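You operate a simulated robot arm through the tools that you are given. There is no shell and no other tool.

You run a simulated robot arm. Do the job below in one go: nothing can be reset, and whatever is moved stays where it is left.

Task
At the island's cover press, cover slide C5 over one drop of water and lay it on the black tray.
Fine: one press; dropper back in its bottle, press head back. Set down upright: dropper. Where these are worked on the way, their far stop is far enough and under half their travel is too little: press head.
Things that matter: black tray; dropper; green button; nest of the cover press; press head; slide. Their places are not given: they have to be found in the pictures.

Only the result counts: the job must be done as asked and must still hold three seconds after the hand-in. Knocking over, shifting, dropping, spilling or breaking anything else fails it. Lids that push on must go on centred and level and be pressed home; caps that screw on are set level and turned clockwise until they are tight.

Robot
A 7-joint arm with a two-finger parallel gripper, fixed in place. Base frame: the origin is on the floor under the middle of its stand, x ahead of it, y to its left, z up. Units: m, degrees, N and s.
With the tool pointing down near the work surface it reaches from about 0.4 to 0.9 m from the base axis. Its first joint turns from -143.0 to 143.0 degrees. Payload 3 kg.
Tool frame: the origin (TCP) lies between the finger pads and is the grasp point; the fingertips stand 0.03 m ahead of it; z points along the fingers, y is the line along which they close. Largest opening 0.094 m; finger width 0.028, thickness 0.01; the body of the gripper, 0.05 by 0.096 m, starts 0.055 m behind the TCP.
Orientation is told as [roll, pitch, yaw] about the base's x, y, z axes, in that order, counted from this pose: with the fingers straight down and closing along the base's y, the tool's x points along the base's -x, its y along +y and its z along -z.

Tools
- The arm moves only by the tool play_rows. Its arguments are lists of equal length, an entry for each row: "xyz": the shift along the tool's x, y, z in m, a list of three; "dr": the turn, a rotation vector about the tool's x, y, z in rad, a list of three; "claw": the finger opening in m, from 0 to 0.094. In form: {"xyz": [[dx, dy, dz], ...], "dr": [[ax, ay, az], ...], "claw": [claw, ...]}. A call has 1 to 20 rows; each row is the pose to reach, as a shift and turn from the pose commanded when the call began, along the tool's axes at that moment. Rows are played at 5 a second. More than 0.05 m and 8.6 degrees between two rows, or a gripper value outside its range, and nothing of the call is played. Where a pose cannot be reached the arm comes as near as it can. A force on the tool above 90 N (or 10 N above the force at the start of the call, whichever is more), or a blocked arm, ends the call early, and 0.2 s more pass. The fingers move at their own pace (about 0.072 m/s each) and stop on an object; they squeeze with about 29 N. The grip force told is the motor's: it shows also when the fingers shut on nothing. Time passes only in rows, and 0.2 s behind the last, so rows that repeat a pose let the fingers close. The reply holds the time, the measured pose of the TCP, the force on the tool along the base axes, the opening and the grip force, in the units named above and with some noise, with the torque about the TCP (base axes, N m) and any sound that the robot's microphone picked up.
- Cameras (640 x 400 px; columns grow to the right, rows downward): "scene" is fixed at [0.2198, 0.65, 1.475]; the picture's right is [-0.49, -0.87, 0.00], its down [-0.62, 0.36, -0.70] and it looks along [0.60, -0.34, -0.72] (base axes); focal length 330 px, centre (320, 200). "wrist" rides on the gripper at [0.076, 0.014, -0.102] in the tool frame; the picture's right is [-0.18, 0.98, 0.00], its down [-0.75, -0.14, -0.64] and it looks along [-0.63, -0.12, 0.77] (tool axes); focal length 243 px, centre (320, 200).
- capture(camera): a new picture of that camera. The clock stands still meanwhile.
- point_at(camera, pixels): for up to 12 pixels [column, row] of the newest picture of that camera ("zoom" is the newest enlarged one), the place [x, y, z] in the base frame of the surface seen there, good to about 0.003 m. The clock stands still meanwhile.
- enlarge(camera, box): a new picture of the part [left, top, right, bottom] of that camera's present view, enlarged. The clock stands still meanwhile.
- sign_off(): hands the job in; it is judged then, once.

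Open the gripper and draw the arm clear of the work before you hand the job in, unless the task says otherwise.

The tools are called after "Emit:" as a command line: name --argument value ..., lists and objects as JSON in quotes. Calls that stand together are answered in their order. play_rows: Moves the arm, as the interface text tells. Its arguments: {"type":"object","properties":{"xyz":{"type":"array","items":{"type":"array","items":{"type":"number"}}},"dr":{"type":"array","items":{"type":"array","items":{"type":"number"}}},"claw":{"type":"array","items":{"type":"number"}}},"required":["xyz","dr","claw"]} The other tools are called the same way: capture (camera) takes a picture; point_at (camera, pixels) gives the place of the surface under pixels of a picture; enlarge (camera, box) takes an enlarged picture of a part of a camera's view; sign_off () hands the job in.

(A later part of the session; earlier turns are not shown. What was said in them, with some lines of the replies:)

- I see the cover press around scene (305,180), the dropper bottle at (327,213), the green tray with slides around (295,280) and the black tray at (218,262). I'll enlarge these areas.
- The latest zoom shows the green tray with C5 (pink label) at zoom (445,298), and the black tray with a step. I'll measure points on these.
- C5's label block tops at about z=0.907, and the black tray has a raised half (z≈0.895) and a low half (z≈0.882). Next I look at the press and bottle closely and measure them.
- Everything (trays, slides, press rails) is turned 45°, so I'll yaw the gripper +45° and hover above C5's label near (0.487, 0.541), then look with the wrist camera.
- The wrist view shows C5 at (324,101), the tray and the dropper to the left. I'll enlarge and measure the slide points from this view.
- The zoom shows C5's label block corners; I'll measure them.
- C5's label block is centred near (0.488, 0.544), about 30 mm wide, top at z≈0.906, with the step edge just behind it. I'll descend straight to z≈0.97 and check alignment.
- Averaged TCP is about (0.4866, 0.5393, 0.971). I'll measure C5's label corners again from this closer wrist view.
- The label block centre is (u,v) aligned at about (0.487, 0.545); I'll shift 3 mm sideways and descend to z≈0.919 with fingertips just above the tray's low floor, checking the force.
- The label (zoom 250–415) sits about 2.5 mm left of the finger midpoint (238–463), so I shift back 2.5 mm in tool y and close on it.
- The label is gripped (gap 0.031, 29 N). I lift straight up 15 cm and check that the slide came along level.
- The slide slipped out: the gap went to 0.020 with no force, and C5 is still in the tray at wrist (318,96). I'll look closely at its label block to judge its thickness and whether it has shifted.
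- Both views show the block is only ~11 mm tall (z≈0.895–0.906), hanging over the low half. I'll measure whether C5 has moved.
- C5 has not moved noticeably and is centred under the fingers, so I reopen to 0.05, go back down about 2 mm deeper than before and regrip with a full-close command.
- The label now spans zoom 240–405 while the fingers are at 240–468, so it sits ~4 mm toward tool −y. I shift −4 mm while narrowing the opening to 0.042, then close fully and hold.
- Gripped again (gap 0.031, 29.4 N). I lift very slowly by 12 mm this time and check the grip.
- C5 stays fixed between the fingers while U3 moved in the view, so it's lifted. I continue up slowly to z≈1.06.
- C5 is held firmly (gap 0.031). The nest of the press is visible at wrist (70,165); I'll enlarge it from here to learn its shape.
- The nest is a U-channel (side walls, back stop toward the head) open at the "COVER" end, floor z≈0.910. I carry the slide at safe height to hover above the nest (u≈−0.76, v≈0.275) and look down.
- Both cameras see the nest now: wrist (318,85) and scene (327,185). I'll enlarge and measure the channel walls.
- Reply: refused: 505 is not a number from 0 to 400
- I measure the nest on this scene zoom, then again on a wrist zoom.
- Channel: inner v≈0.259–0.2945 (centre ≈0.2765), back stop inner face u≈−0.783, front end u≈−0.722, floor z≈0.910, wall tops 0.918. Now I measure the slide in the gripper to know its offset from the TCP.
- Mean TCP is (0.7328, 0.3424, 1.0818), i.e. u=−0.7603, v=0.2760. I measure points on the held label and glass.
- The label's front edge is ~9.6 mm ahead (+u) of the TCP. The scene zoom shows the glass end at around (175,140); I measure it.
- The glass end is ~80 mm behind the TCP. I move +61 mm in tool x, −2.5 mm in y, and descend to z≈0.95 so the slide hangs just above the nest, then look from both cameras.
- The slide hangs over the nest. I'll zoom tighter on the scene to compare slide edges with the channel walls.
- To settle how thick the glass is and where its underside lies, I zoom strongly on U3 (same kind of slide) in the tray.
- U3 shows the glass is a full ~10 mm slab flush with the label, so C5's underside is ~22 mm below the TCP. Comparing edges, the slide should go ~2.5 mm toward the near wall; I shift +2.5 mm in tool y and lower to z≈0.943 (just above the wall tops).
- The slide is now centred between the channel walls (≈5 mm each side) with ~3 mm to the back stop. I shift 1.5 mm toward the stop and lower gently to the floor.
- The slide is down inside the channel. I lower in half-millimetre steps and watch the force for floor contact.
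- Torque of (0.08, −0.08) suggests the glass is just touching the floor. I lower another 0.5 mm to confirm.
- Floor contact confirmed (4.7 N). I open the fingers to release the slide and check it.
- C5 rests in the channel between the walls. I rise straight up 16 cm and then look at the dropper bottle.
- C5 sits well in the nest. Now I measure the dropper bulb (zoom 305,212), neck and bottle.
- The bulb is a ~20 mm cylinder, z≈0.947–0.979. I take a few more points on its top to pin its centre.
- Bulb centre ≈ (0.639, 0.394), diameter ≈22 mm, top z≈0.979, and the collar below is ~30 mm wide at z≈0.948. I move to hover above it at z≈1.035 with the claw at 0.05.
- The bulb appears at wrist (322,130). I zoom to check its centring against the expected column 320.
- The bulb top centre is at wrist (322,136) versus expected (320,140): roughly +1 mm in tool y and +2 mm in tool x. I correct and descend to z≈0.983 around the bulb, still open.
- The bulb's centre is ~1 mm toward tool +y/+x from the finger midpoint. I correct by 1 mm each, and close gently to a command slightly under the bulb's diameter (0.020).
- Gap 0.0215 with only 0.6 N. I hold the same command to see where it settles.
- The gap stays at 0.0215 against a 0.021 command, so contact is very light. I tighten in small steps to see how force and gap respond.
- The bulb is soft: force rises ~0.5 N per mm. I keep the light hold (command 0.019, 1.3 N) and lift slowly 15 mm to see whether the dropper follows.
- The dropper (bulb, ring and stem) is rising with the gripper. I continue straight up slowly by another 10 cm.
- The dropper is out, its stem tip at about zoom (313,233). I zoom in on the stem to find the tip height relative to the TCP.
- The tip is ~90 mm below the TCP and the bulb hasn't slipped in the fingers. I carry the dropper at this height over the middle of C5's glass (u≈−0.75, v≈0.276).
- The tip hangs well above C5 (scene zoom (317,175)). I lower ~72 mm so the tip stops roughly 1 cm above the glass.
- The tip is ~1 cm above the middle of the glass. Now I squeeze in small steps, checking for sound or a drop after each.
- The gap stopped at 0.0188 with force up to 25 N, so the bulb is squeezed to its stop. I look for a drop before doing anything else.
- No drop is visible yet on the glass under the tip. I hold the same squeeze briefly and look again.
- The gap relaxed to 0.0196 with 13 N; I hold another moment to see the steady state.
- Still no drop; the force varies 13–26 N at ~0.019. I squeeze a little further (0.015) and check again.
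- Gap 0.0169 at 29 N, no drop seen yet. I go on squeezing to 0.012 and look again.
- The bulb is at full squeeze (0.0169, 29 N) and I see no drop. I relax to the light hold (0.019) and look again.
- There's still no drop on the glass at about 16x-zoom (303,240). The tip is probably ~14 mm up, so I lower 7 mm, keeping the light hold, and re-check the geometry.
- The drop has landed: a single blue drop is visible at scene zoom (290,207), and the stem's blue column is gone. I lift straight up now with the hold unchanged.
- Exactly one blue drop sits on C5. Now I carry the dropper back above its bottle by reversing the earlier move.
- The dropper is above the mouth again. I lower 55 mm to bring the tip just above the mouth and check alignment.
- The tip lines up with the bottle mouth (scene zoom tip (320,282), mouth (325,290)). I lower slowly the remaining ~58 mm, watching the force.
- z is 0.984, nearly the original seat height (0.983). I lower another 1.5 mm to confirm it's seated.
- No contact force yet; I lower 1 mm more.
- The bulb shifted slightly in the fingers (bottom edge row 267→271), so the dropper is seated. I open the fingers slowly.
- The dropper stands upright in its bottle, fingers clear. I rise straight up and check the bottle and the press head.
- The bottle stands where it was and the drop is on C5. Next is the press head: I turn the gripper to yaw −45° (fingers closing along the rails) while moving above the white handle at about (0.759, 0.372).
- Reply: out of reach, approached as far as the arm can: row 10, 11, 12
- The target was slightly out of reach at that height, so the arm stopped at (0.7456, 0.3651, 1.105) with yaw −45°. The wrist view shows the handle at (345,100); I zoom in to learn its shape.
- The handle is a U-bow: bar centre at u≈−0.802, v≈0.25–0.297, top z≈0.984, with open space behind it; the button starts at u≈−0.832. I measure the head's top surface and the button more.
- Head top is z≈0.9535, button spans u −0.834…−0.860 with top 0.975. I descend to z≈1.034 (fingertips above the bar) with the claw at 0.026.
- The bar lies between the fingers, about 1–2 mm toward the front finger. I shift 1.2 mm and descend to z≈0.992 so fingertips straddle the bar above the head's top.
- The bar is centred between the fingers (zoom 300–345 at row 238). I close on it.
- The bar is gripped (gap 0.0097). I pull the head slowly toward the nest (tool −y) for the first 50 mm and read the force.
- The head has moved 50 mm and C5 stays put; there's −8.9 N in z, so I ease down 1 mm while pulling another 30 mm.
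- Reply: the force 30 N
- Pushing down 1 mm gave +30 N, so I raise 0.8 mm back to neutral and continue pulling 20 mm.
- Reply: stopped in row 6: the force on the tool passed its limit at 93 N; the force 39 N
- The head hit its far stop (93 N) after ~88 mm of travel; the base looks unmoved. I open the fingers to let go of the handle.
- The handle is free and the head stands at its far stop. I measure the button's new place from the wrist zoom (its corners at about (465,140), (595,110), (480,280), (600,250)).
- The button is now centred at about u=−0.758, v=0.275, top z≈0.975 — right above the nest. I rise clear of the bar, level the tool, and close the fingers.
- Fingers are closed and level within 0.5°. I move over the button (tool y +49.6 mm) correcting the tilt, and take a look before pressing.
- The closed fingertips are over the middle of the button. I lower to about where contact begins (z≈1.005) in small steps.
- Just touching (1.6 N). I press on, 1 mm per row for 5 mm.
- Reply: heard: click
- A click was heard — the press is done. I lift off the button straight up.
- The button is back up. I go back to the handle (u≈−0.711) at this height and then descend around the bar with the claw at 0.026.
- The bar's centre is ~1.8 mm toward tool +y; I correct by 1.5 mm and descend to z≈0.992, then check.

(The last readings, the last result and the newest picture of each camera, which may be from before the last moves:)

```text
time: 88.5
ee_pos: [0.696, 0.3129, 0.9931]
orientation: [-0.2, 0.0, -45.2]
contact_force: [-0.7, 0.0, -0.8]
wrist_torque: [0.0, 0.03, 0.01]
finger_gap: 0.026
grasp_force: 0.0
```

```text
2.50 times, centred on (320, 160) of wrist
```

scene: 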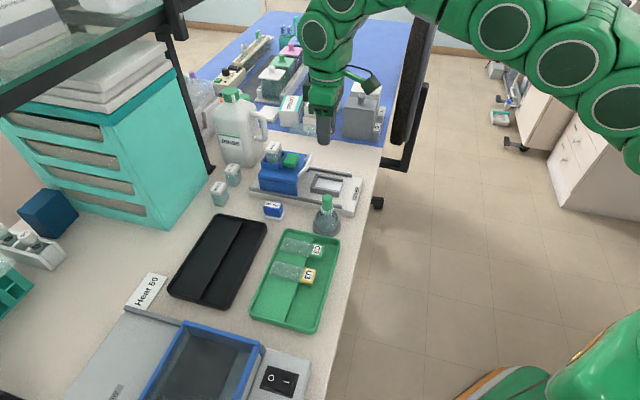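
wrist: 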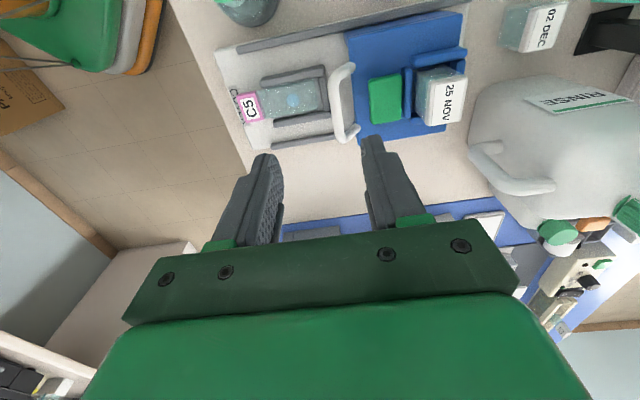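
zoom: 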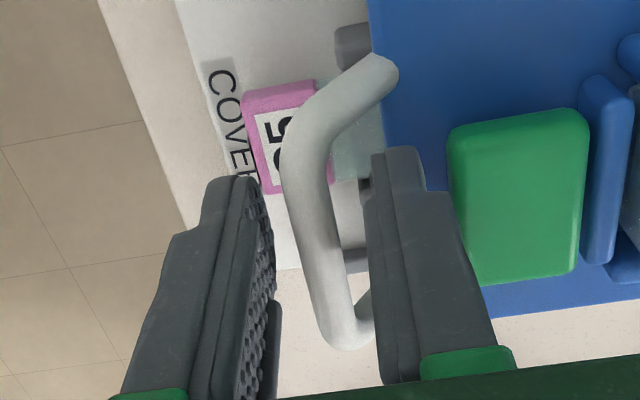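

The bar is centred again. I close on it and read the force before pushing back.

Emit:
play_rows --xyz '[[0, 0, 0], [0, 0, 0], [0, 0, 0], [0, 0, 0]]' --dr '[[0, 0, 0], [0, 0, 0], [0, 0, 0], [0, 0, 0]]' --claw '[0.018, 0.012, 0.003, 0.003]'

```text
time: 89.5
ee_pos: [0.6959, 0.3123, 0.9929]
orientation: [0.0, 0.1, -45.1]
contact_force: [0.9, 0.0, -0.8]
wrist_torque: [0.14, 0.1, 0.88]
finger_gap: 0.0099
grasp_force: 44.1
```

Good grip with negligible force. I push the head back 60 mm (tool +y).

Emit:
play_rows --xyz '[[0, 0.002, 0], [0, 0.006, 0], [0, 0.011, 0], [0, 0.017, 0], [0, 0.023, 0], [0, 0.029, 0], [0, 0.035, 0], [0, 0.041, 0], [0, 0.047, 0], [0, 0.053, 0], [0, 0.058, 0], [0, 0.06, 0], [0, 0.06, 0]]' --dr '[[0, 0, 0], [0, 0, 0], [0, 0, 0], [0, 0, 0], [0, 0, 0], [0, 0, 0], [0, 0, 0], [0, 0, 0], [0, 0, 0], [0, 0, 0], [0, 0, 0], [0, 0, 0], [0, 0, 0]]' --claw '[0.003, 0.003, 0.003, 0.003, 0.003, 0.003, 0.003, 0.003, 0.003, 0.003, 0.003, 0.003, 0.003]'

Emit:
enlarge --camera "scene" --box '[250, 120, 380, 230]'

```text
time: 92.2
ee_pos: [0.7391, 0.3532, 0.9928]
orientation: [-0.1, 0.1, -45.1]
contact_force: [-10.2, 9.1, -18.1]
wrist_torque: [0.6, 0.6, 0.88]
finger_gap: 0.0097
grasp_force: 43.9
```

```text
3.64 times, centred on (315, 175) of scene
```

zoom: 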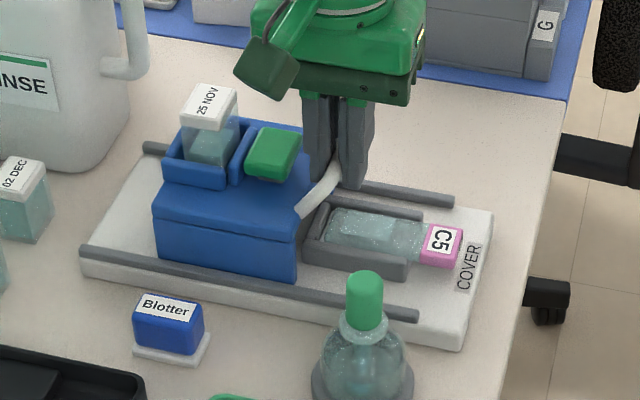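

The head is 60 mm back and a cover slip now lies on C5. I keep pushing 24 mm more with slight compensation for the side/vertical force.

Emit:
play_rows --xyz '[[0.0003, 0.002, 0.0003], [0.0003, 0.006, 0.0004], [0.0003, 0.011, 0.0004], [0.0003, 0.016, 0.0004], [0.0003, 0.02, 0.0004], [0.0003, 0.023, 0.0004], [0.0003, 0.024, 0.0004]]' --dr '[[0, 0, 0], [0, 0, 0], [0, 0, 0], [0, 0, 0], [0, 0, 0], [0, 0, 0], [0, 0, 0]]' --claw '[0.003, 0.003, 0.003, 0.003, 0.003, 0.003, 0.003]'

```text
time: 93.8
ee_pos: [0.7562, 0.3725, 0.9927]
orientation: [0.0, 0.0, -45.1]
contact_force: [-8.4, 9.5, -12.8]
wrist_torque: [0.21, 0.09, 0.91]
finger_gap: 0.0101
grasp_force: 43.1
```

u is now −0.798; the rest position was about −0.800. I push the last millimetres in half-millimetre steps until the rear stop shows in the force.

Emit:
play_rows --xyz '[[0, 0.0005, 0], [0, 0.001, 0], [0, 0.0015, 0], [0, 0.002, 0], [0, 0.002, 0]]' --dr '[[0, 0, 0], [0, 0, 0], [0, 0, 0], [0, 0, 0], [0, 0, 0]]' --claw '[0.003, 0.003, 0.003, 0.003, 0.003]'

```text
time: 95.0
ee_pos: [0.7574, 0.3719, 0.9938]
orientation: [0.0, -0.1, -45.2]
contact_force: [-12.0, 11.3, 0.6]
wrist_torque: [0.25, 0.15, 0.93]
finger_gap: 0.01
grasp_force: 43.6
```

No rear-stop force yet; I push 2 mm more.

Emit:
play_rows --xyz '[[0, 0.0005, 0], [0, 0.001, 0], [0, 0.0015, 0], [0, 0.002, 0], [0, 0.002, 0]]' --dr '[[0, 0, 0], [0, 0, 0], [0, 0, 0], [0, 0, 0], [0, 0, 0]]' --claw '[0.003, 0.003, 0.003, 0.003, 0.003]'

```text
time: 96.2
ee_pos: [0.7589, 0.3752, 0.9926]
orientation: [-0.1, 0.0, -45.1]
contact_force: [-28.1, -1.4, 9.4]
wrist_torque: [-0.11, 0.3, 1.11]
finger_gap: 0.01
grasp_force: 44.0
```

Now ~21 N along +u: the head is against its rear stop. I open the fingers to release the handle.

Emit:
play_rows --xyz '[[0, 0, 0], [0, 0, 0], [0, 0, 0]]' --dr '[[0, 0, 0], [0, 0, 0], [0, 0, 0]]' --claw '[0.014, 0.026, 0.026]'

Emit:
enlarge --camera "scene" --box '[240, 130, 380, 240]'

Emit:
enlarge --camera "wrist" --box '[200, 60, 430, 240]'

```text
time: 97.0
ee_pos: [0.7586, 0.374, 0.993]
orientation: [-0.1, 0.0, -45.1]
contact_force: [0.7, -0.8, -0.2]
wrist_torque: [0.01, 0.02, 0.02]
finger_gap: 0.0259
grasp_force: 0.1
```

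```text
3.64 times, centred on (310, 185) of scene
```

zoom: 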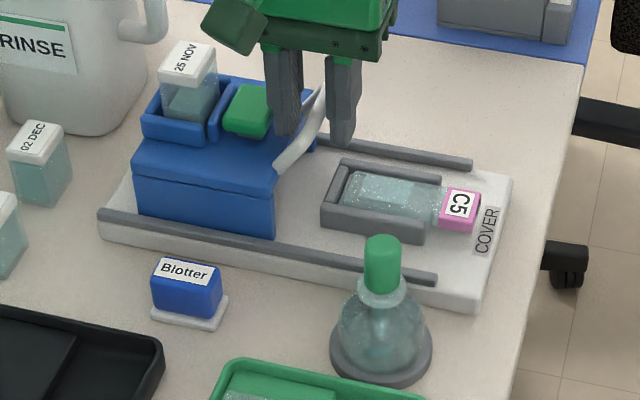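

```text
2.22 times, centred on (315, 150) of wrist
```

zoom: 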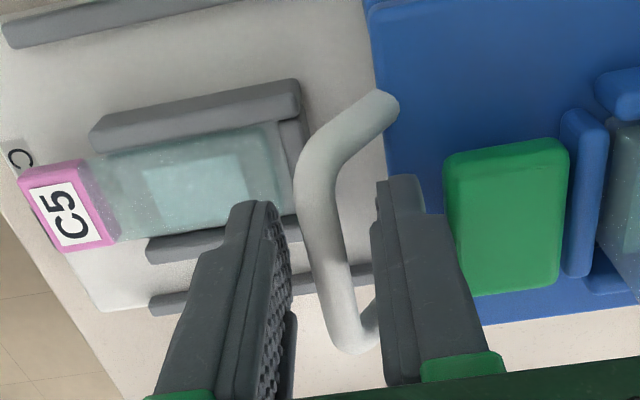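

The head is back at its original place and a cover slip lies on C5 over the drop. I rise off the handle, then move toward C5's label while turning back to yaw +45°.

Emit:
play_rows --xyz '[[0, 0, -0.012], [0, 0, -0.03], [0, 0, -0.045], [0, -0.01, -0.06], [0, -0.025, -0.07], [-0.001, -0.045, -0.075], [-0.002, -0.065, -0.075], [-0.003, -0.085, -0.075], [-0.004, -0.097, -0.075], [-0.004, -0.101, -0.075], [-0.004, -0.101, -0.075], [-0.004, -0.101, -0.075], [-0.004, -0.101, -0.075], [-0.004, -0.101, -0.075], [-0.004, -0.101, -0.075]]' --dr '[[0, 0, 0], [0, 0, 0], [0, 0, 0], [0, 0, -0.14], [0, 0, -0.285], [0, 0, -0.43], [0, 0, -0.575], [0, 0, -0.72], [0, 0, -0.865], [0, 0, -1.01], [0, 0, -1.155], [0, 0, -1.3], [0, 0, -1.44], [0, 0, -1.5708], [0, 0, -1.5708]]' --claw '[0.026, 0.026, 0.03, 0.05, 0.05, 0.05, 0.05, 0.05, 0.05, 0.05, 0.05, 0.05, 0.05, 0.05, 0.05]'

Emit:
capture --camera "wrist"

Emit:
enlarge --camera "scene" --box '[310, 160, 370, 210]'

```text
time: 100.2
ee_pos: [0.6893, 0.3002, 1.0676]
orientation: [0.1, 0.1, 45.1]
contact_force: [-0.7, 0.0, 0.5]
wrist_torque: [-0.03, -0.05, -0.02]
finger_gap: 0.0502
grasp_force: 0.0
```

```text
taken
```

wrist: 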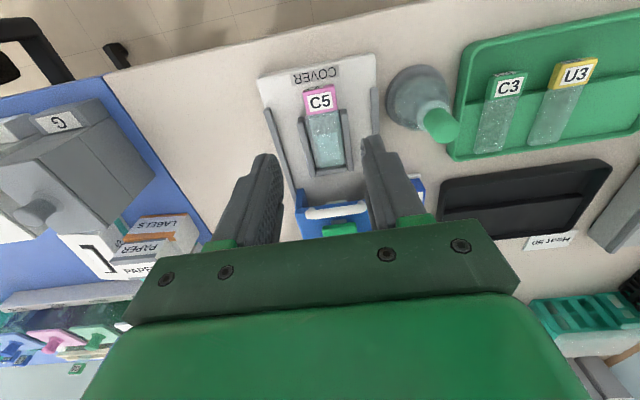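

```text
8.00 times, centred on (340, 185) of scene
```

zoom: 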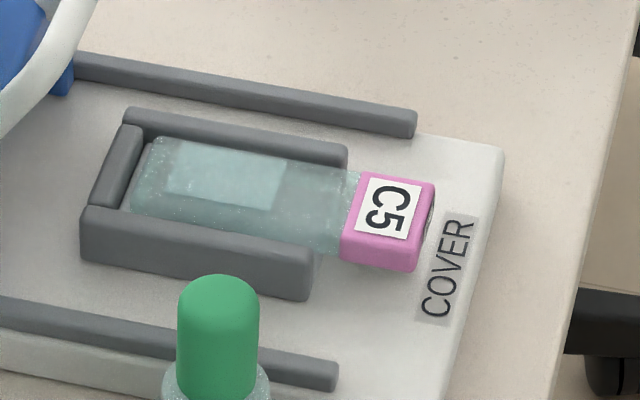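

The cover slip lies neatly on the glass. The gripper is above the label; I descend to z≈0.965 and check alignment.

Emit:
play_rows --xyz '[[0, 0, 0.03], [0, 0, 0.06], [0, 0, 0.085], [0, 0, 0.1], [0, 0, 0.1]]' --dr '[[0, 0, 0], [0, 0, 0], [0, 0, 0], [0, 0, 0], [0, 0, 0]]' --claw '[0.046, 0.046, 0.046, 0.046, 0.046]'

Emit:
enlarge --camera "wrist" --box '[230, 90, 410, 240]'

```text
time: 101.5
ee_pos: [0.6873, 0.2986, 0.9671]
orientation: [0.0, 0.1, 44.9]
contact_force: [-0.3, -0.7, 0.0]
wrist_torque: [0.02, 0.02, 0.03]
finger_gap: 0.0458
grasp_force: 0.1
```

```text
2.67 times, centred on (320, 165) of wrist
```

zoom: 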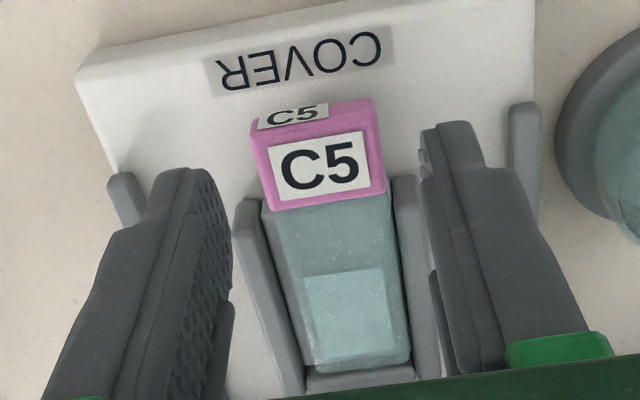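

The label is centred between the fingers. I descend to z≈0.933 (same height as when I released it).

Emit:
play_rows --xyz '[[0, -0.0005, 0.012], [0, -0.0005, 0.022], [0, -0.0005, 0.029], [0, -0.0005, 0.0335], [0, -0.0005, 0.0335]]' --dr '[[0, 0, 0], [0, 0, 0], [0, 0, 0], [0, 0, 0], [0, 0, 0]]' --claw '[0.046, 0.046, 0.046, 0.046, 0.046]'

Emit:
enlarge --camera "wrist" --box '[230, 90, 410, 240]'

```text
time: 102.7
ee_pos: [0.6904, 0.2983, 0.9344]
orientation: [-0.1, 0.0, 44.8]
contact_force: [0.1, 0.7, -0.4]
wrist_torque: [0.01, 0.02, 0.01]
finger_gap: 0.046
grasp_force: 0.0
```

```text
2.67 times, centred on (320, 165) of wrist
```

zoom: 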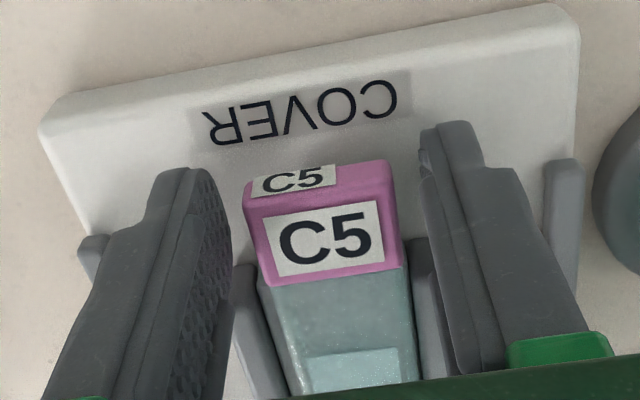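

The label sits ~1 mm toward tool +y; I shift by 1 mm and close firmly on it.

Emit:
play_rows --xyz '[[0, 0.001, 0], [0, 0.001, 0], [0, 0.001, 0], [0, 0.001, 0], [0, 0.001, 0], [0, 0.001, 0]]' --dr '[[0, 0, 0], [0, 0, 0], [0, 0, 0], [0, 0, 0], [0, 0, 0], [0, 0, 0]]' --claw '[0.046, 0.04, 0.034, 0.01, 0.01, 0.01]'

Emit:
enlarge --camera "wrist" --box '[230, 90, 410, 240]'

```text
time: 104.0
ee_pos: [0.69, 0.3, 0.9343]
orientation: [0.0, 0.0, 44.9]
contact_force: [-0.1, -0.4, 1.3]
wrist_torque: [0.01, -0.02, -0.05]
finger_gap: 0.0309
grasp_force: 29.3
```

```text
2.67 times, centred on (320, 165) of wrist
```

zoom: 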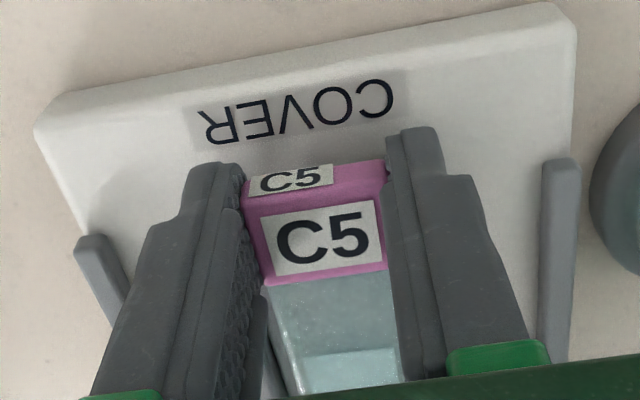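

Gripped (gap 0.0309, 29 N). I lift very slowly by 14 mm and check the slide stays level and held.

Emit:
play_rows --xyz '[[0, 0, -0.001], [0, 0, -0.002], [0, 0, -0.004], [0, 0, -0.006], [0, 0, -0.009], [0, 0, -0.012], [0, 0, -0.014], [0, 0, -0.014]]' --dr '[[0, 0, 0], [0, 0, 0], [0, 0, 0], [0, 0, 0], [0, 0, 0], [0, 0, 0], [0, 0, 0], [0, 0, 0]]' --claw '[0.01, 0.01, 0.01, 0.01, 0.01, 0.01, 0.01, 0.01]'

Emit:
enlarge --camera "scene" --box '[310, 160, 370, 210]'

Emit:
enlarge --camera "wrist" --box '[230, 90, 410, 240]'

```text
time: 105.8
ee_pos: [0.6906, 0.3009, 0.9475]
orientation: [0.0, 0.1, 44.9]
contact_force: [0.6, 0.0, -0.6]
wrist_torque: [0.03, 0.03, -0.01]
finger_gap: 0.0311
grasp_force: 28.7
```

```text
8.00 times, centred on (340, 185) of scene
```

zoom: 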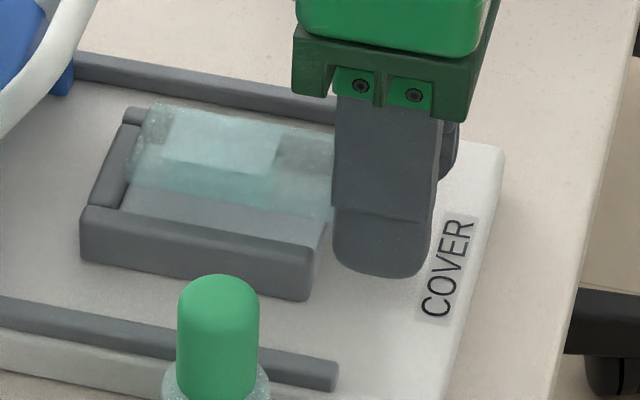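

```text
2.67 times, centred on (320, 165) of wrist
```

zoom: 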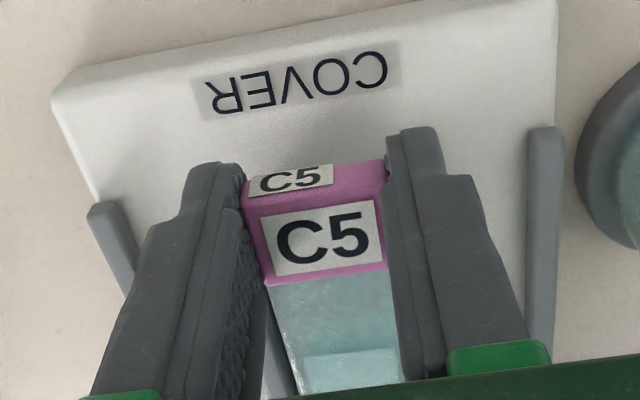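

C5 with its cover rises with the fingers. I continue up to z≈1.06.

Emit:
play_rows --xyz '[[0, 0, -0.005], [0, 0, -0.012], [0, 0, -0.022], [0, 0, -0.034], [0, 0, -0.048], [0, 0, -0.062], [0, 0, -0.076], [0, 0, -0.09], [0, 0, -0.102], [0, 0, -0.11], [0, 0, -0.115], [0, 0, -0.115]]' --dr '[[0, 0, 0], [0, 0, 0], [0, 0, 0], [0, 0, 0], [0, 0, 0], [0, 0, 0], [0, 0, 0], [0, 0, 0], [0, 0, 0], [0, 0, 0], [0, 0, 0], [0, 0, 0]]' --claw '[0.01, 0.01, 0.01, 0.01, 0.01, 0.01, 0.01, 0.01, 0.01, 0.01, 0.01, 0.01]'

Emit:
capture --camera "scene"

Emit:
capture --camera "wrist"

```text
time: 108.5
ee_pos: [0.6906, 0.3004, 1.0632]
orientation: [0.0, 0.0, 44.8]
contact_force: [0.0, 0.2, 0.1]
wrist_torque: [0.0, 0.02, -0.02]
finger_gap: 0.0313
grasp_force: 29.6
```

```text
taken
```

scene: 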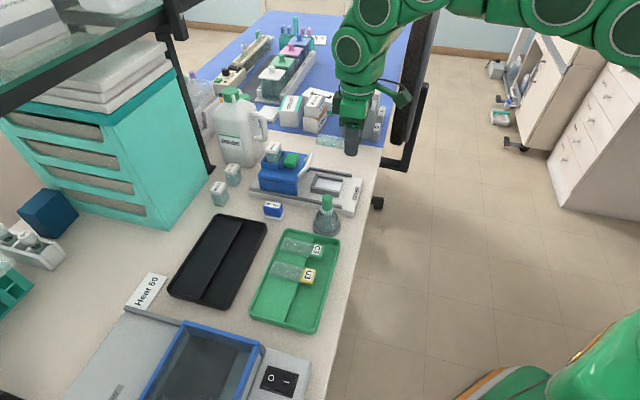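

```text
taken
```

wrist: 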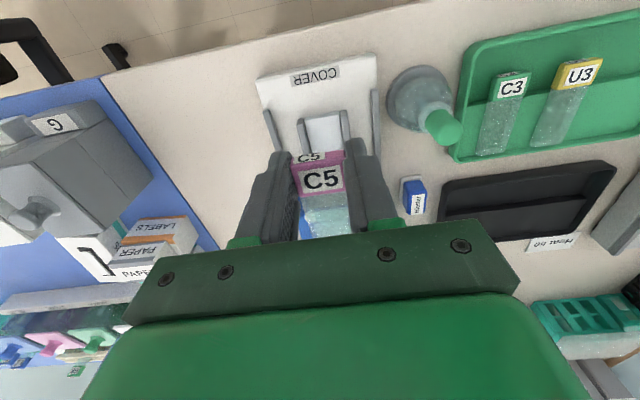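

C5 is held with the cover on. I carry it at z≈1.06 across to v≈0 (over the green tray's inner side), staying well above the dropper, before extending to the black tray.

Emit:
play_rows --xyz '[[0, 0.004, 0], [-0.001, 0.014, 0], [-0.003, 0.03, 0], [-0.005, 0.052, 0], [-0.008, 0.076, 0], [-0.011, 0.1, 0], [-0.014, 0.124, 0], [-0.017, 0.148, 0], [-0.02, 0.172, 0], [-0.023, 0.196, 0], [-0.026, 0.22, 0], [-0.028, 0.242, 0], [-0.03, 0.26, 0], [-0.03, 0.272, 0], [-0.03, 0.276, 0], [-0.03, 0.276, 0]]' --dr '[[0, 0, 0], [0, 0, 0], [0, 0, 0], [0, 0, 0], [0, 0, 0], [0, 0, 0], [0, 0, 0], [0, 0, 0], [0, 0, 0], [0, 0, 0], [0, 0, 0], [0, 0, 0], [0, 0, 0], [0, 0, 0], [0, 0, 0], [0, 0, 0]]' --claw '[0.01, 0.01, 0.01, 0.01, 0.01, 0.01, 0.01, 0.01, 0.01, 0.01, 0.01, 0.01, 0.01, 0.01, 0.01, 0.01]'

Emit:
capture --camera "wrist"

Emit:
enlarge --camera "scene" --box '[150, 190, 350, 330]'

```text
time: 111.8
ee_pos: [0.5158, 0.5177, 1.0628]
orientation: [0.1, 0.1, 44.9]
contact_force: [-0.1, -0.3, -0.3]
wrist_torque: [-0.04, 0.04, 0.0]
finger_gap: 0.0309
grasp_force: 29.1
```

```text
taken
```

wrist: 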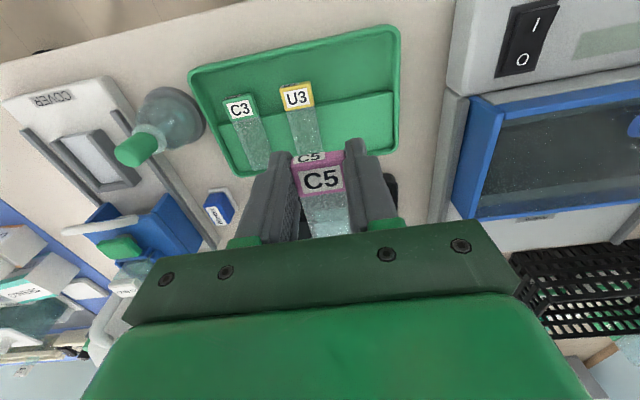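

```text
2.86 times, centred on (250, 260) of scene
```

zoom: 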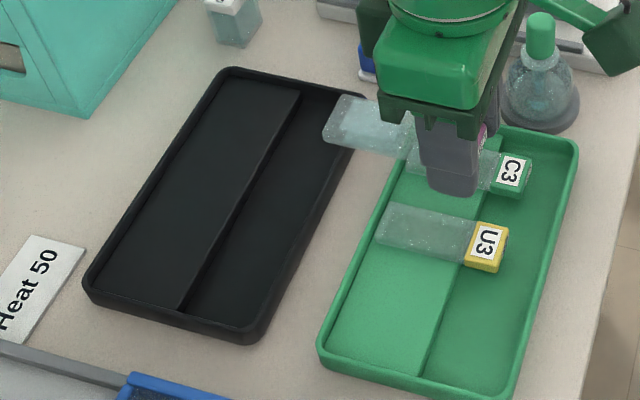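

TCP is at u=−0.731, v≈0. I measure the black tray's inner edges, step edge and rim heights from this zoom.

Emit:
point_at --camera "zoom" --pixels '[[296, 95], [185, 305], [240, 205], [270, 145], [240, 330], [250, 320], [340, 160], [300, 250], [120, 240], [160, 180], [105, 265], [235, 240]]'

Emit:
enlarge --camera "scene" --box '[165, 230, 245, 320]'

Emit:
point_at --camera "zoom" --pixels '[[200, 80], [320, 160], [420, 180], [470, 200], [520, 210], [230, 200], [140, 190], [380, 100], [345, 120], [495, 120], [180, 130], [160, 150]]'

```text
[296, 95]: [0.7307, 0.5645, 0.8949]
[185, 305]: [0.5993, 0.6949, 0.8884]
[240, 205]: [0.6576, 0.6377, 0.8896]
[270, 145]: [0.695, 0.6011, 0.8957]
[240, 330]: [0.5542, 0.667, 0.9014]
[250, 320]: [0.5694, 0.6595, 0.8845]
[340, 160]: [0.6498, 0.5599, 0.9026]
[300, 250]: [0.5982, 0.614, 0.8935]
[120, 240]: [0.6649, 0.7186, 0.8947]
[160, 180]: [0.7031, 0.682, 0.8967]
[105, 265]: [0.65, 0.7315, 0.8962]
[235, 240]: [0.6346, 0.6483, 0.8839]
```

```text
4.44 times, centred on (205, 275) of scene
```

zoom: 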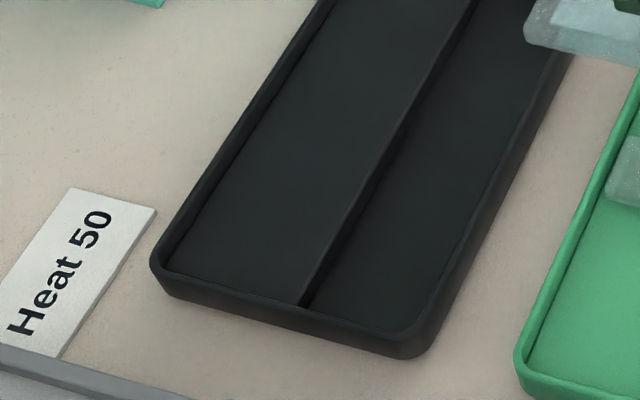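

```text
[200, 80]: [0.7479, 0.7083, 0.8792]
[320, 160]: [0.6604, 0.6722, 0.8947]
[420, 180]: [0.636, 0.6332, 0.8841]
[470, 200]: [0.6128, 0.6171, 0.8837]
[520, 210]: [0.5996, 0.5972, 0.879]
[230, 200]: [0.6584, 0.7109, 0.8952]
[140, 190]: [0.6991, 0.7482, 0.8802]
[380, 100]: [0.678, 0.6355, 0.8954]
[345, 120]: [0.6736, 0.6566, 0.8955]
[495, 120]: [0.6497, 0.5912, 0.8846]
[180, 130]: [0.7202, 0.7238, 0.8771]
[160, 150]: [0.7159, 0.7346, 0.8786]
```

Step edge is at u≈−0.9155, rim tops ≈0.903, raised floor z≈0.895, low floor ≈0.884. I extend outward to u≈−0.84 while lowering to z≈1.0.

Emit:
play_rows --xyz '[[-0.004, 0, 0.002], [-0.014, 0, 0.008], [-0.028, 0, 0.016], [-0.044, 0, 0.025], [-0.06, 0, 0.035], [-0.076, 0, 0.045], [-0.092, 0, 0.054], [-0.103, 0, 0.06], [-0.109, 0, 0.063], [-0.109, 0, 0.063]]' --dr '[[0, 0, 0], [0, 0, 0], [0, 0, 0], [0, 0, 0], [0, 0, 0], [0, 0, 0], [0, 0, 0], [0, 0, 0], [0, 0, 0], [0, 0, 0]]' --claw '[0.01, 0.01, 0.01, 0.01, 0.01, 0.01, 0.01, 0.01, 0.01, 0.01]'

Emit:
enlarge --camera "scene" --box '[150, 190, 330, 330]'

```text
time: 114.0
ee_pos: [0.5945, 0.5936, 1.0014]
orientation: [0.0, 0.0, 45.0]
contact_force: [0.0, 0.7, -0.7]
wrist_torque: [0.01, 0.02, 0.02]
finger_gap: 0.031
grasp_force: 29.1
```

```text
2.86 times, centred on (240, 260) of scene
```

zoom: 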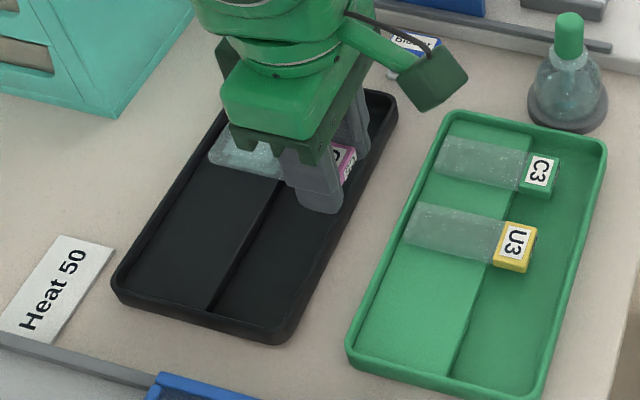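

Reached u=−0.840 at z≈1.0. I continue outward 50 mm while lowering to z≈0.95 (fingertips ~17 mm above the rim).

Emit:
play_rows --xyz '[[-0.004, 0, 0.008], [-0.01, 0, 0.018], [-0.018, 0, 0.028], [-0.026, 0, 0.037], [-0.034, 0, 0.044], [-0.042, 0, 0.049], [-0.047, 0, 0.051], [-0.05, 0, 0.051], [-0.05, 0, 0.051]]' --dr '[[0, 0, 0], [0, 0, 0], [0, 0, 0], [0, 0, 0], [0, 0, 0], [0, 0, 0], [0, 0, 0], [0, 0, 0], [0, 0, 0]]' --claw '[0.01, 0.01, 0.01, 0.01, 0.01, 0.01, 0.01, 0.01, 0.01]'

Emit:
enlarge --camera "scene" --box '[180, 200, 280, 290]'

Emit:
capture --camera "wrist"

```text
time: 116.0
ee_pos: [0.6275, 0.6299, 0.9498]
orientation: [-0.1, 0.1, 44.8]
contact_force: [-0.5, 0.3, -0.1]
wrist_torque: [-0.04, -0.03, -0.01]
finger_gap: 0.031
grasp_force: 29.1
```

```text
4.44 times, centred on (230, 245) of scene
```

zoom: 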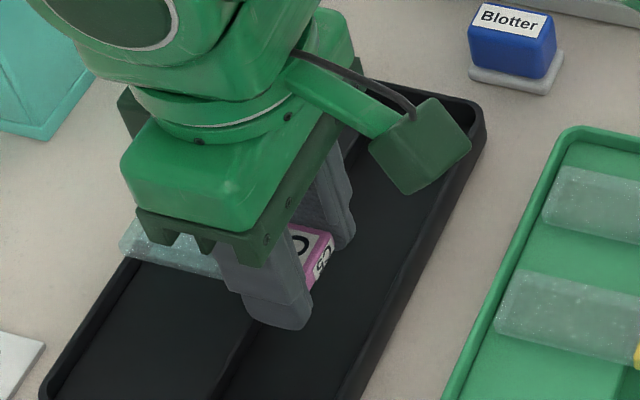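

```text
taken
```

wrist: 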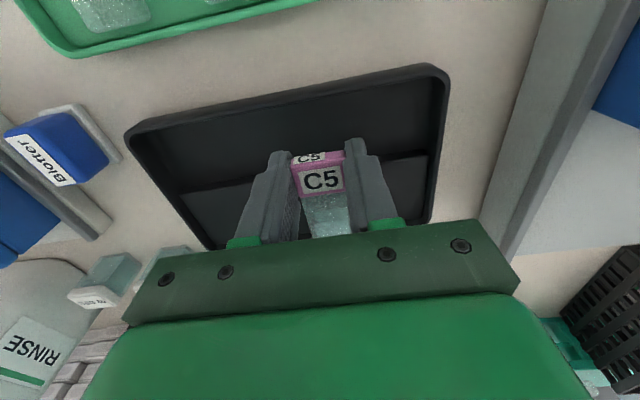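

Reached u=−0.889, v≈0 with no reach trouble. I zoom on the glass end to check its clearance from the tray's far rim before lowering.

Emit:
enlarge --camera "scene" --box '[195, 230, 245, 275]'

Emit:
point_at --camera "zoom" --pixels '[[115, 170], [130, 180], [150, 150], [170, 190], [140, 140], [200, 200], [120, 200], [110, 230], [90, 250], [100, 150], [160, 130], [220, 160]]'

```text
8.89 times, centred on (220, 252) of scene
```

zoom: 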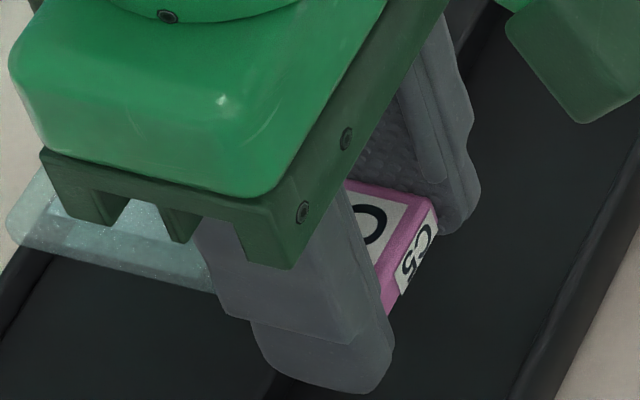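

```text
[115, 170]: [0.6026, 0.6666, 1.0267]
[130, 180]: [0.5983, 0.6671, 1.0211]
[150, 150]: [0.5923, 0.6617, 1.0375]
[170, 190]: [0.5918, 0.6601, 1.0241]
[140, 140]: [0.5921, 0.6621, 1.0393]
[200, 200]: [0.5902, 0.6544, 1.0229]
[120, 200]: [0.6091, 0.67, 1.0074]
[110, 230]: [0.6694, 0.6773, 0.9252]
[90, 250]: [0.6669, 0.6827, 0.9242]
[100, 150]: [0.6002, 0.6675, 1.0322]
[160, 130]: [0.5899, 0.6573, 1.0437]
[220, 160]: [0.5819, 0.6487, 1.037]
```

I measure the visible glass end at zoom (10–45, 175–240) and the tray rim next to it.

Emit:
point_at --camera "zoom" --pixels '[[14, 225], [28, 200], [40, 185], [16, 238], [25, 242], [60, 252], [20, 215], [30, 260], [10, 290], [45, 270], [5, 300], [60, 300]]'

```text
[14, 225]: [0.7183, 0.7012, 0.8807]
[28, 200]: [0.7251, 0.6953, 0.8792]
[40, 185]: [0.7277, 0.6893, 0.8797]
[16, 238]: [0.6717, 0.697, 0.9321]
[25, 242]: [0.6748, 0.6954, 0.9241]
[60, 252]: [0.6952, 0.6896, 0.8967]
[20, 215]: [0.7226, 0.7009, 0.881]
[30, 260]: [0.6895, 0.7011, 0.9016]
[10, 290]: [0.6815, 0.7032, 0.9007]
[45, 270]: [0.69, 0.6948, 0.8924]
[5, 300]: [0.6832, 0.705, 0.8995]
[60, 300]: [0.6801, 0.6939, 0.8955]
```

The glass end (u≈−0.969) is 9 mm inside the far rim and the label hangs past the step. I lower to z≈0.924, just above expected contact.

Emit:
play_rows --xyz '[[0, 0, 0.006], [0, 0, 0.013], [0, 0, 0.019], [0, 0, 0.023], [0, 0, 0.0255], [0, 0, 0.0255]]' --dr '[[0, 0, 0], [0, 0, 0], [0, 0, 0], [0, 0, 0], [0, 0, 0], [0, 0, 0]]' --claw '[0.01, 0.01, 0.01, 0.01, 0.01, 0.01]'

Emit:
enlarge --camera "scene" --box '[180, 210, 270, 290]'

Emit:
enlarge --camera "wrist" --box '[230, 90, 410, 240]'

```text
time: 117.5
ee_pos: [0.6298, 0.63, 0.924]
orientation: [0.0, 0.1, 44.9]
contact_force: [-0.3, 0.5, -1.0]
wrist_torque: [0.0, 0.0, 0.0]
finger_gap: 0.0311
grasp_force: 29.1
```

```text
5.00 times, centred on (225, 250) of scene
```

zoom: 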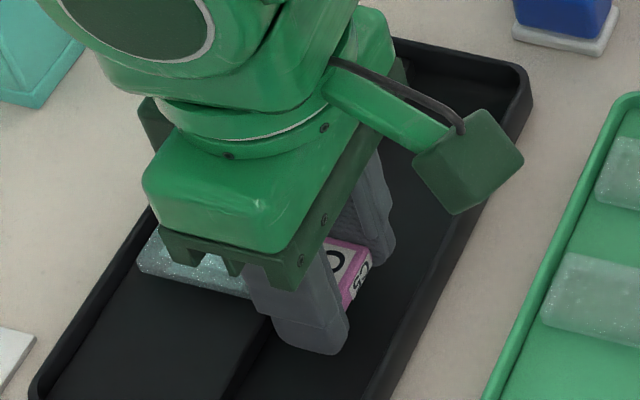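

```text
2.67 times, centred on (320, 165) of wrist
```

zoom: 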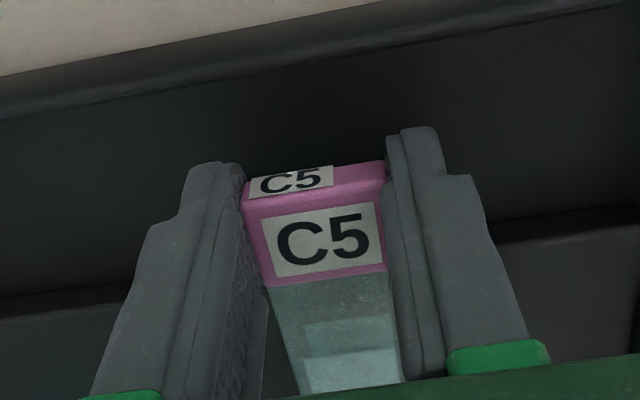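

Everything is clear and the slide is inside the tray. I lower in 1 mm steps watching force and torque.

Emit:
play_rows --xyz '[[0, 0, 0.001], [0, 0, 0.002], [0, 0, 0.003], [0, 0, 0.003]]' --dr '[[0, 0, 0], [0, 0, 0], [0, 0, 0], [0, 0, 0]]' --claw '[0.01, 0.01, 0.01, 0.01]'

```text
time: 118.5
ee_pos: [0.6283, 0.6283, 0.9204]
orientation: [0.0, 0.0, 44.8]
contact_force: [0.6, 0.2, -0.2]
wrist_torque: [-0.01, 0.01, -0.01]
finger_gap: 0.0311
grasp_force: 28.7
```

No contact yet at z≈0.920; I continue down in half-millimetre steps.

Emit:
play_rows --xyz '[[0, 0, 0.0005], [0, 0, 0.001], [0, 0, 0.0015], [0, 0, 0.0015]]' --dr '[[0, 0, 0], [0, 0, 0], [0, 0, 0], [0, 0, 0]]' --claw '[0.01, 0.01, 0.01, 0.01]'

```text
time: 119.5
ee_pos: [0.6291, 0.6286, 0.9179]
orientation: [0.0, -0.1, 44.9]
contact_force: [-0.1, 0.0, 0.0]
wrist_torque: [-0.04, 0.02, -0.01]
finger_gap: 0.031
grasp_force: 28.9
```

Still free at z≈0.9185; another 1 mm in half-millimetre steps.

Emit:
play_rows --xyz '[[0, 0, 0.0005], [0, 0, 0.001], [0, 0, 0.001]]' --dr '[[0, 0, 0], [0, 0, 0], [0, 0, 0]]' --claw '[0.01, 0.01, 0.01]'

Emit:
enlarge --camera "scene" --box '[195, 235, 255, 285]'

```text
time: 120.2
ee_pos: [0.6292, 0.629, 0.9189]
orientation: [0.0, 0.0, 44.9]
contact_force: [-0.9, -1.1, 1.4]
wrist_torque: [0.13, -0.1, 0.06]
finger_gap: 0.0311
grasp_force: 28.7
```

```text
8.00 times, centred on (225, 260) of scene
```

zoom: 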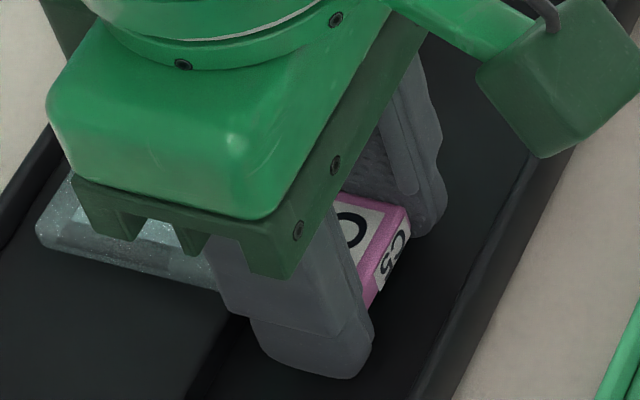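

Torque (0.13, −0.10) shows the glass touching the raised floor. I lower 0.3 mm more and then open the fingers.

Emit:
play_rows --xyz '[[0, 0, 0.0003], [0, 0, 0.0003]]' --dr '[[0, 0, 0], [0, 0, 0]]' --claw '[0.01, 0.01]'

Emit:
play_rows --xyz '[[0, 0, 0], [0, 0, 0], [0, 0, 0], [0, 0, 0], [0, 0, 0]]' --dr '[[0, 0, 0], [0, 0, 0], [0, 0, 0], [0, 0, 0], [0, 0, 0]]' --claw '[0.03, 0.034, 0.038, 0.044, 0.05]'

Emit:
enlarge --camera "wrist" --box '[230, 90, 410, 240]'

Emit:
enlarge --camera "scene" --box '[195, 235, 255, 285]'

```text
time: 120.8
ee_pos: [0.6283, 0.6284, 0.9182]
orientation: [0.0, 0.0, 44.9]
contact_force: [-0.4, -1.2, 3.6]
wrist_torque: [0.18, -0.21, -0.02]
finger_gap: 0.0311
grasp_force: 28.8
```

```text
time: 122.0
ee_pos: [0.6288, 0.6311, 0.9166]
orientation: [0.0, 0.0, 44.9]
contact_force: [-0.6, -0.1, -0.2]
wrist_torque: [0.01, -0.01, 0.03]
finger_gap: 0.0502
grasp_force: 0.0
```

```text
2.67 times, centred on (320, 165) of wrist
```

zoom: 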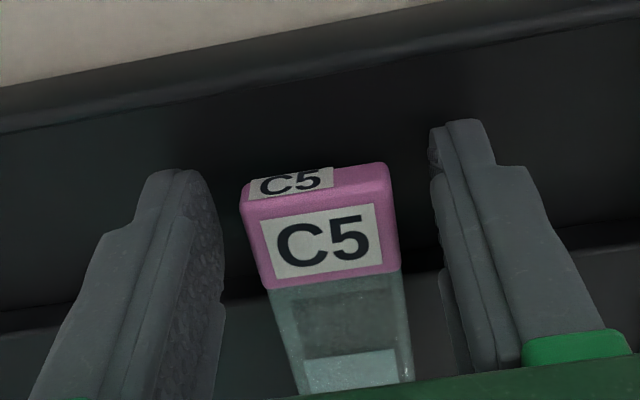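

```text
8.00 times, centred on (225, 260) of scene
```

zoom: 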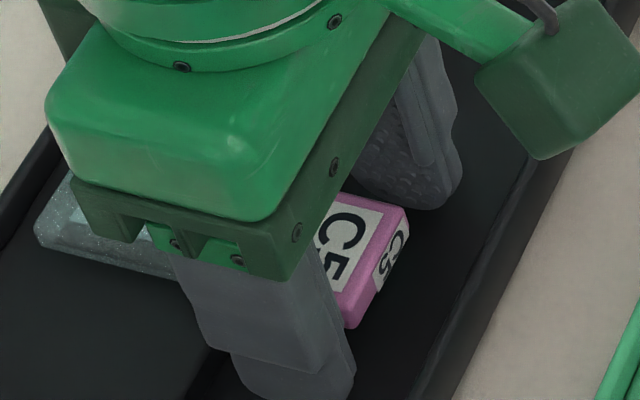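

C5 lies stably in the black tray, label past the step and cover on. I rise straight 36 mm, then retreat inward and up.

Emit:
play_rows --xyz '[[0, 0, -0.006], [0, 0, -0.014], [0, 0, -0.024], [0, 0, -0.034], [0.004, 0, -0.042], [0.015, 0, -0.052], [0.035, 0, -0.07], [0.06, 0, -0.09], [0.09, 0, -0.115], [0.12, 0, -0.145], [0.15, 0, -0.175], [0.18, 0, -0.2], [0.2, 0, -0.22], [0.2, 0, -0.22]]' --dr '[[0, 0, 0], [0, 0, 0], [0, 0, 0], [0, 0, 0], [0, 0, 0], [0, 0, 0], [0, 0, 0], [0, 0, 0], [0, 0, 0], [0, 0, 0], [0, 0, 0], [0, 0, 0], [0, 0, 0], [0, 0, 0]]' --claw '[0.05, 0.05, 0.05, 0.05, 0.05, 0.05, 0.05, 0.05, 0.05, 0.06, 0.07, 0.08, 0.09, 0.094]'

Emit:
capture --camera "scene"

Emit:
capture --camera "wrist"

```text
time: 125.0
ee_pos: [0.487, 0.485, 1.1378]
orientation: [0.0, 0.1, 44.8]
contact_force: [0.6, 0.3, -0.4]
wrist_torque: [-0.01, -0.03, 0.03]
finger_gap: 0.0939
grasp_force: 0.1
```

```text
taken
```

scene: 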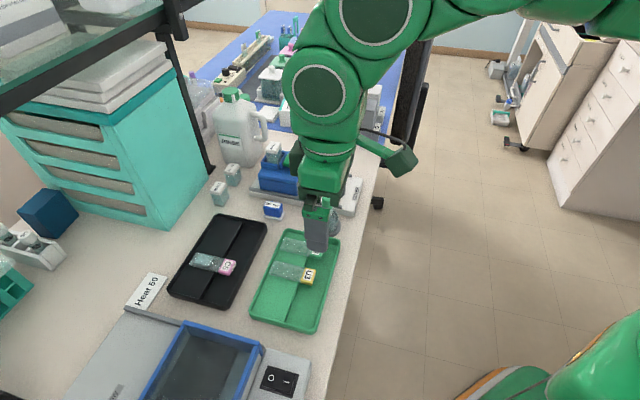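

```text
taken
```

wrist: 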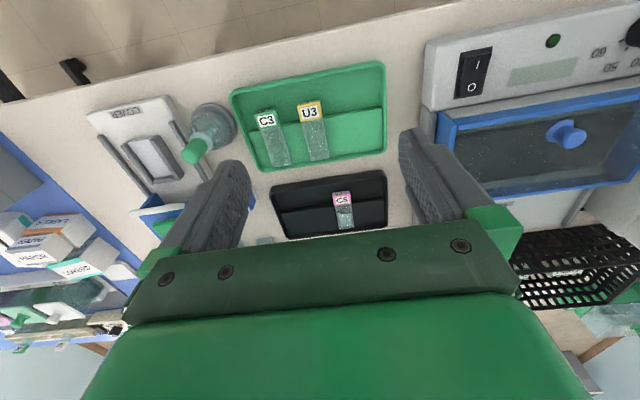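

C5 lies in the black tray at scene (218,262). I retreat to around the start position and make a final check of all parts.

Emit:
play_rows --xyz '[[0.02, 0, -0.02], [0.05, 0, -0.04], [0.08, 0, -0.06], [0.11, 0, -0.08], [0.14, 0, -0.1], [0.14, 0, -0.1]]' --dr '[[0, 0, 0], [0, 0, 0], [0, 0, 0], [0, 0, 0], [0, 0, 0], [0, 0, 0]]' --claw '[0.094, 0.094, 0.094, 0.094, 0.094, 0.094]'

Emit:
enlarge --camera "scene" --box '[160, 200, 350, 340]'

Emit:
enlarge --camera "scene" --box '[240, 130, 380, 240]'

Emit:
enlarge --camera "scene" --box '[185, 240, 245, 290]'

```text
time: 126.5
ee_pos: [0.3869, 0.39, 1.238]
orientation: [-0.1, 0.2, 44.9]
contact_force: [-0.3, -0.3, -0.5]
wrist_torque: [-0.03, -0.04, 0.01]
finger_gap: 0.0943
grasp_force: 0.1
```

```text
2.86 times, centred on (255, 270) of scene
```

zoom: 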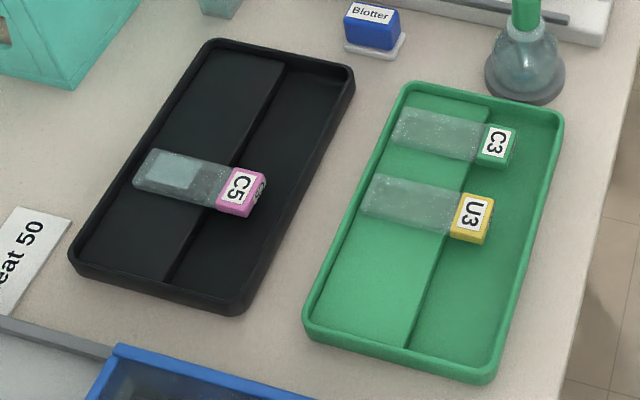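

```text
3.64 times, centred on (310, 185) of scene
```

zoom: 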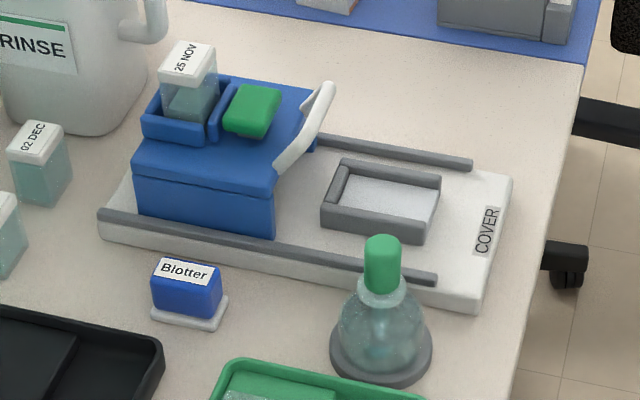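

```text
8.00 times, centred on (215, 265) of scene
```

zoom: 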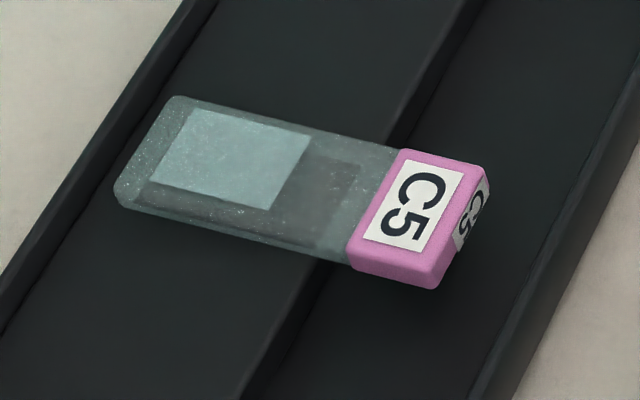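

The final pictures show C5 flat on the black tray with its cover slip on. The press head is back, the dropper stands upright in its bottle, the other things are unmoved, and the gripper is open and clear, so I hand the job in.

Emit:
sign_off

```text
The job is handed in.
```

Slide C5 is on the black tray, with one cover slip over one drop of water. I've handed the job in, but no verdict came back.

- **Press:** I pulled the head to its far stop, pressed the green button once (a click was heard), and pushed the head back to its rear stop. The pull ended at the tool's force limit, about 93 N. The press base looked unmoved in the pictures afterwards.
- **Drop:** The dropper released nothing on the first squeeze. The drop fell when I lowered the tip closer with the bulb still held, and the pictures then showed a single drop on the slide.
- **Dropper:** It is back in its bottle, upright.
- **Slide:** My first grip on C5 slipped while I was lifting it from the green tray. It stayed in the tray, only a few millimetres out of place, and the second grip held.

The last pictures show everything else where it was at the start, and the gripper is open and clear of the work.
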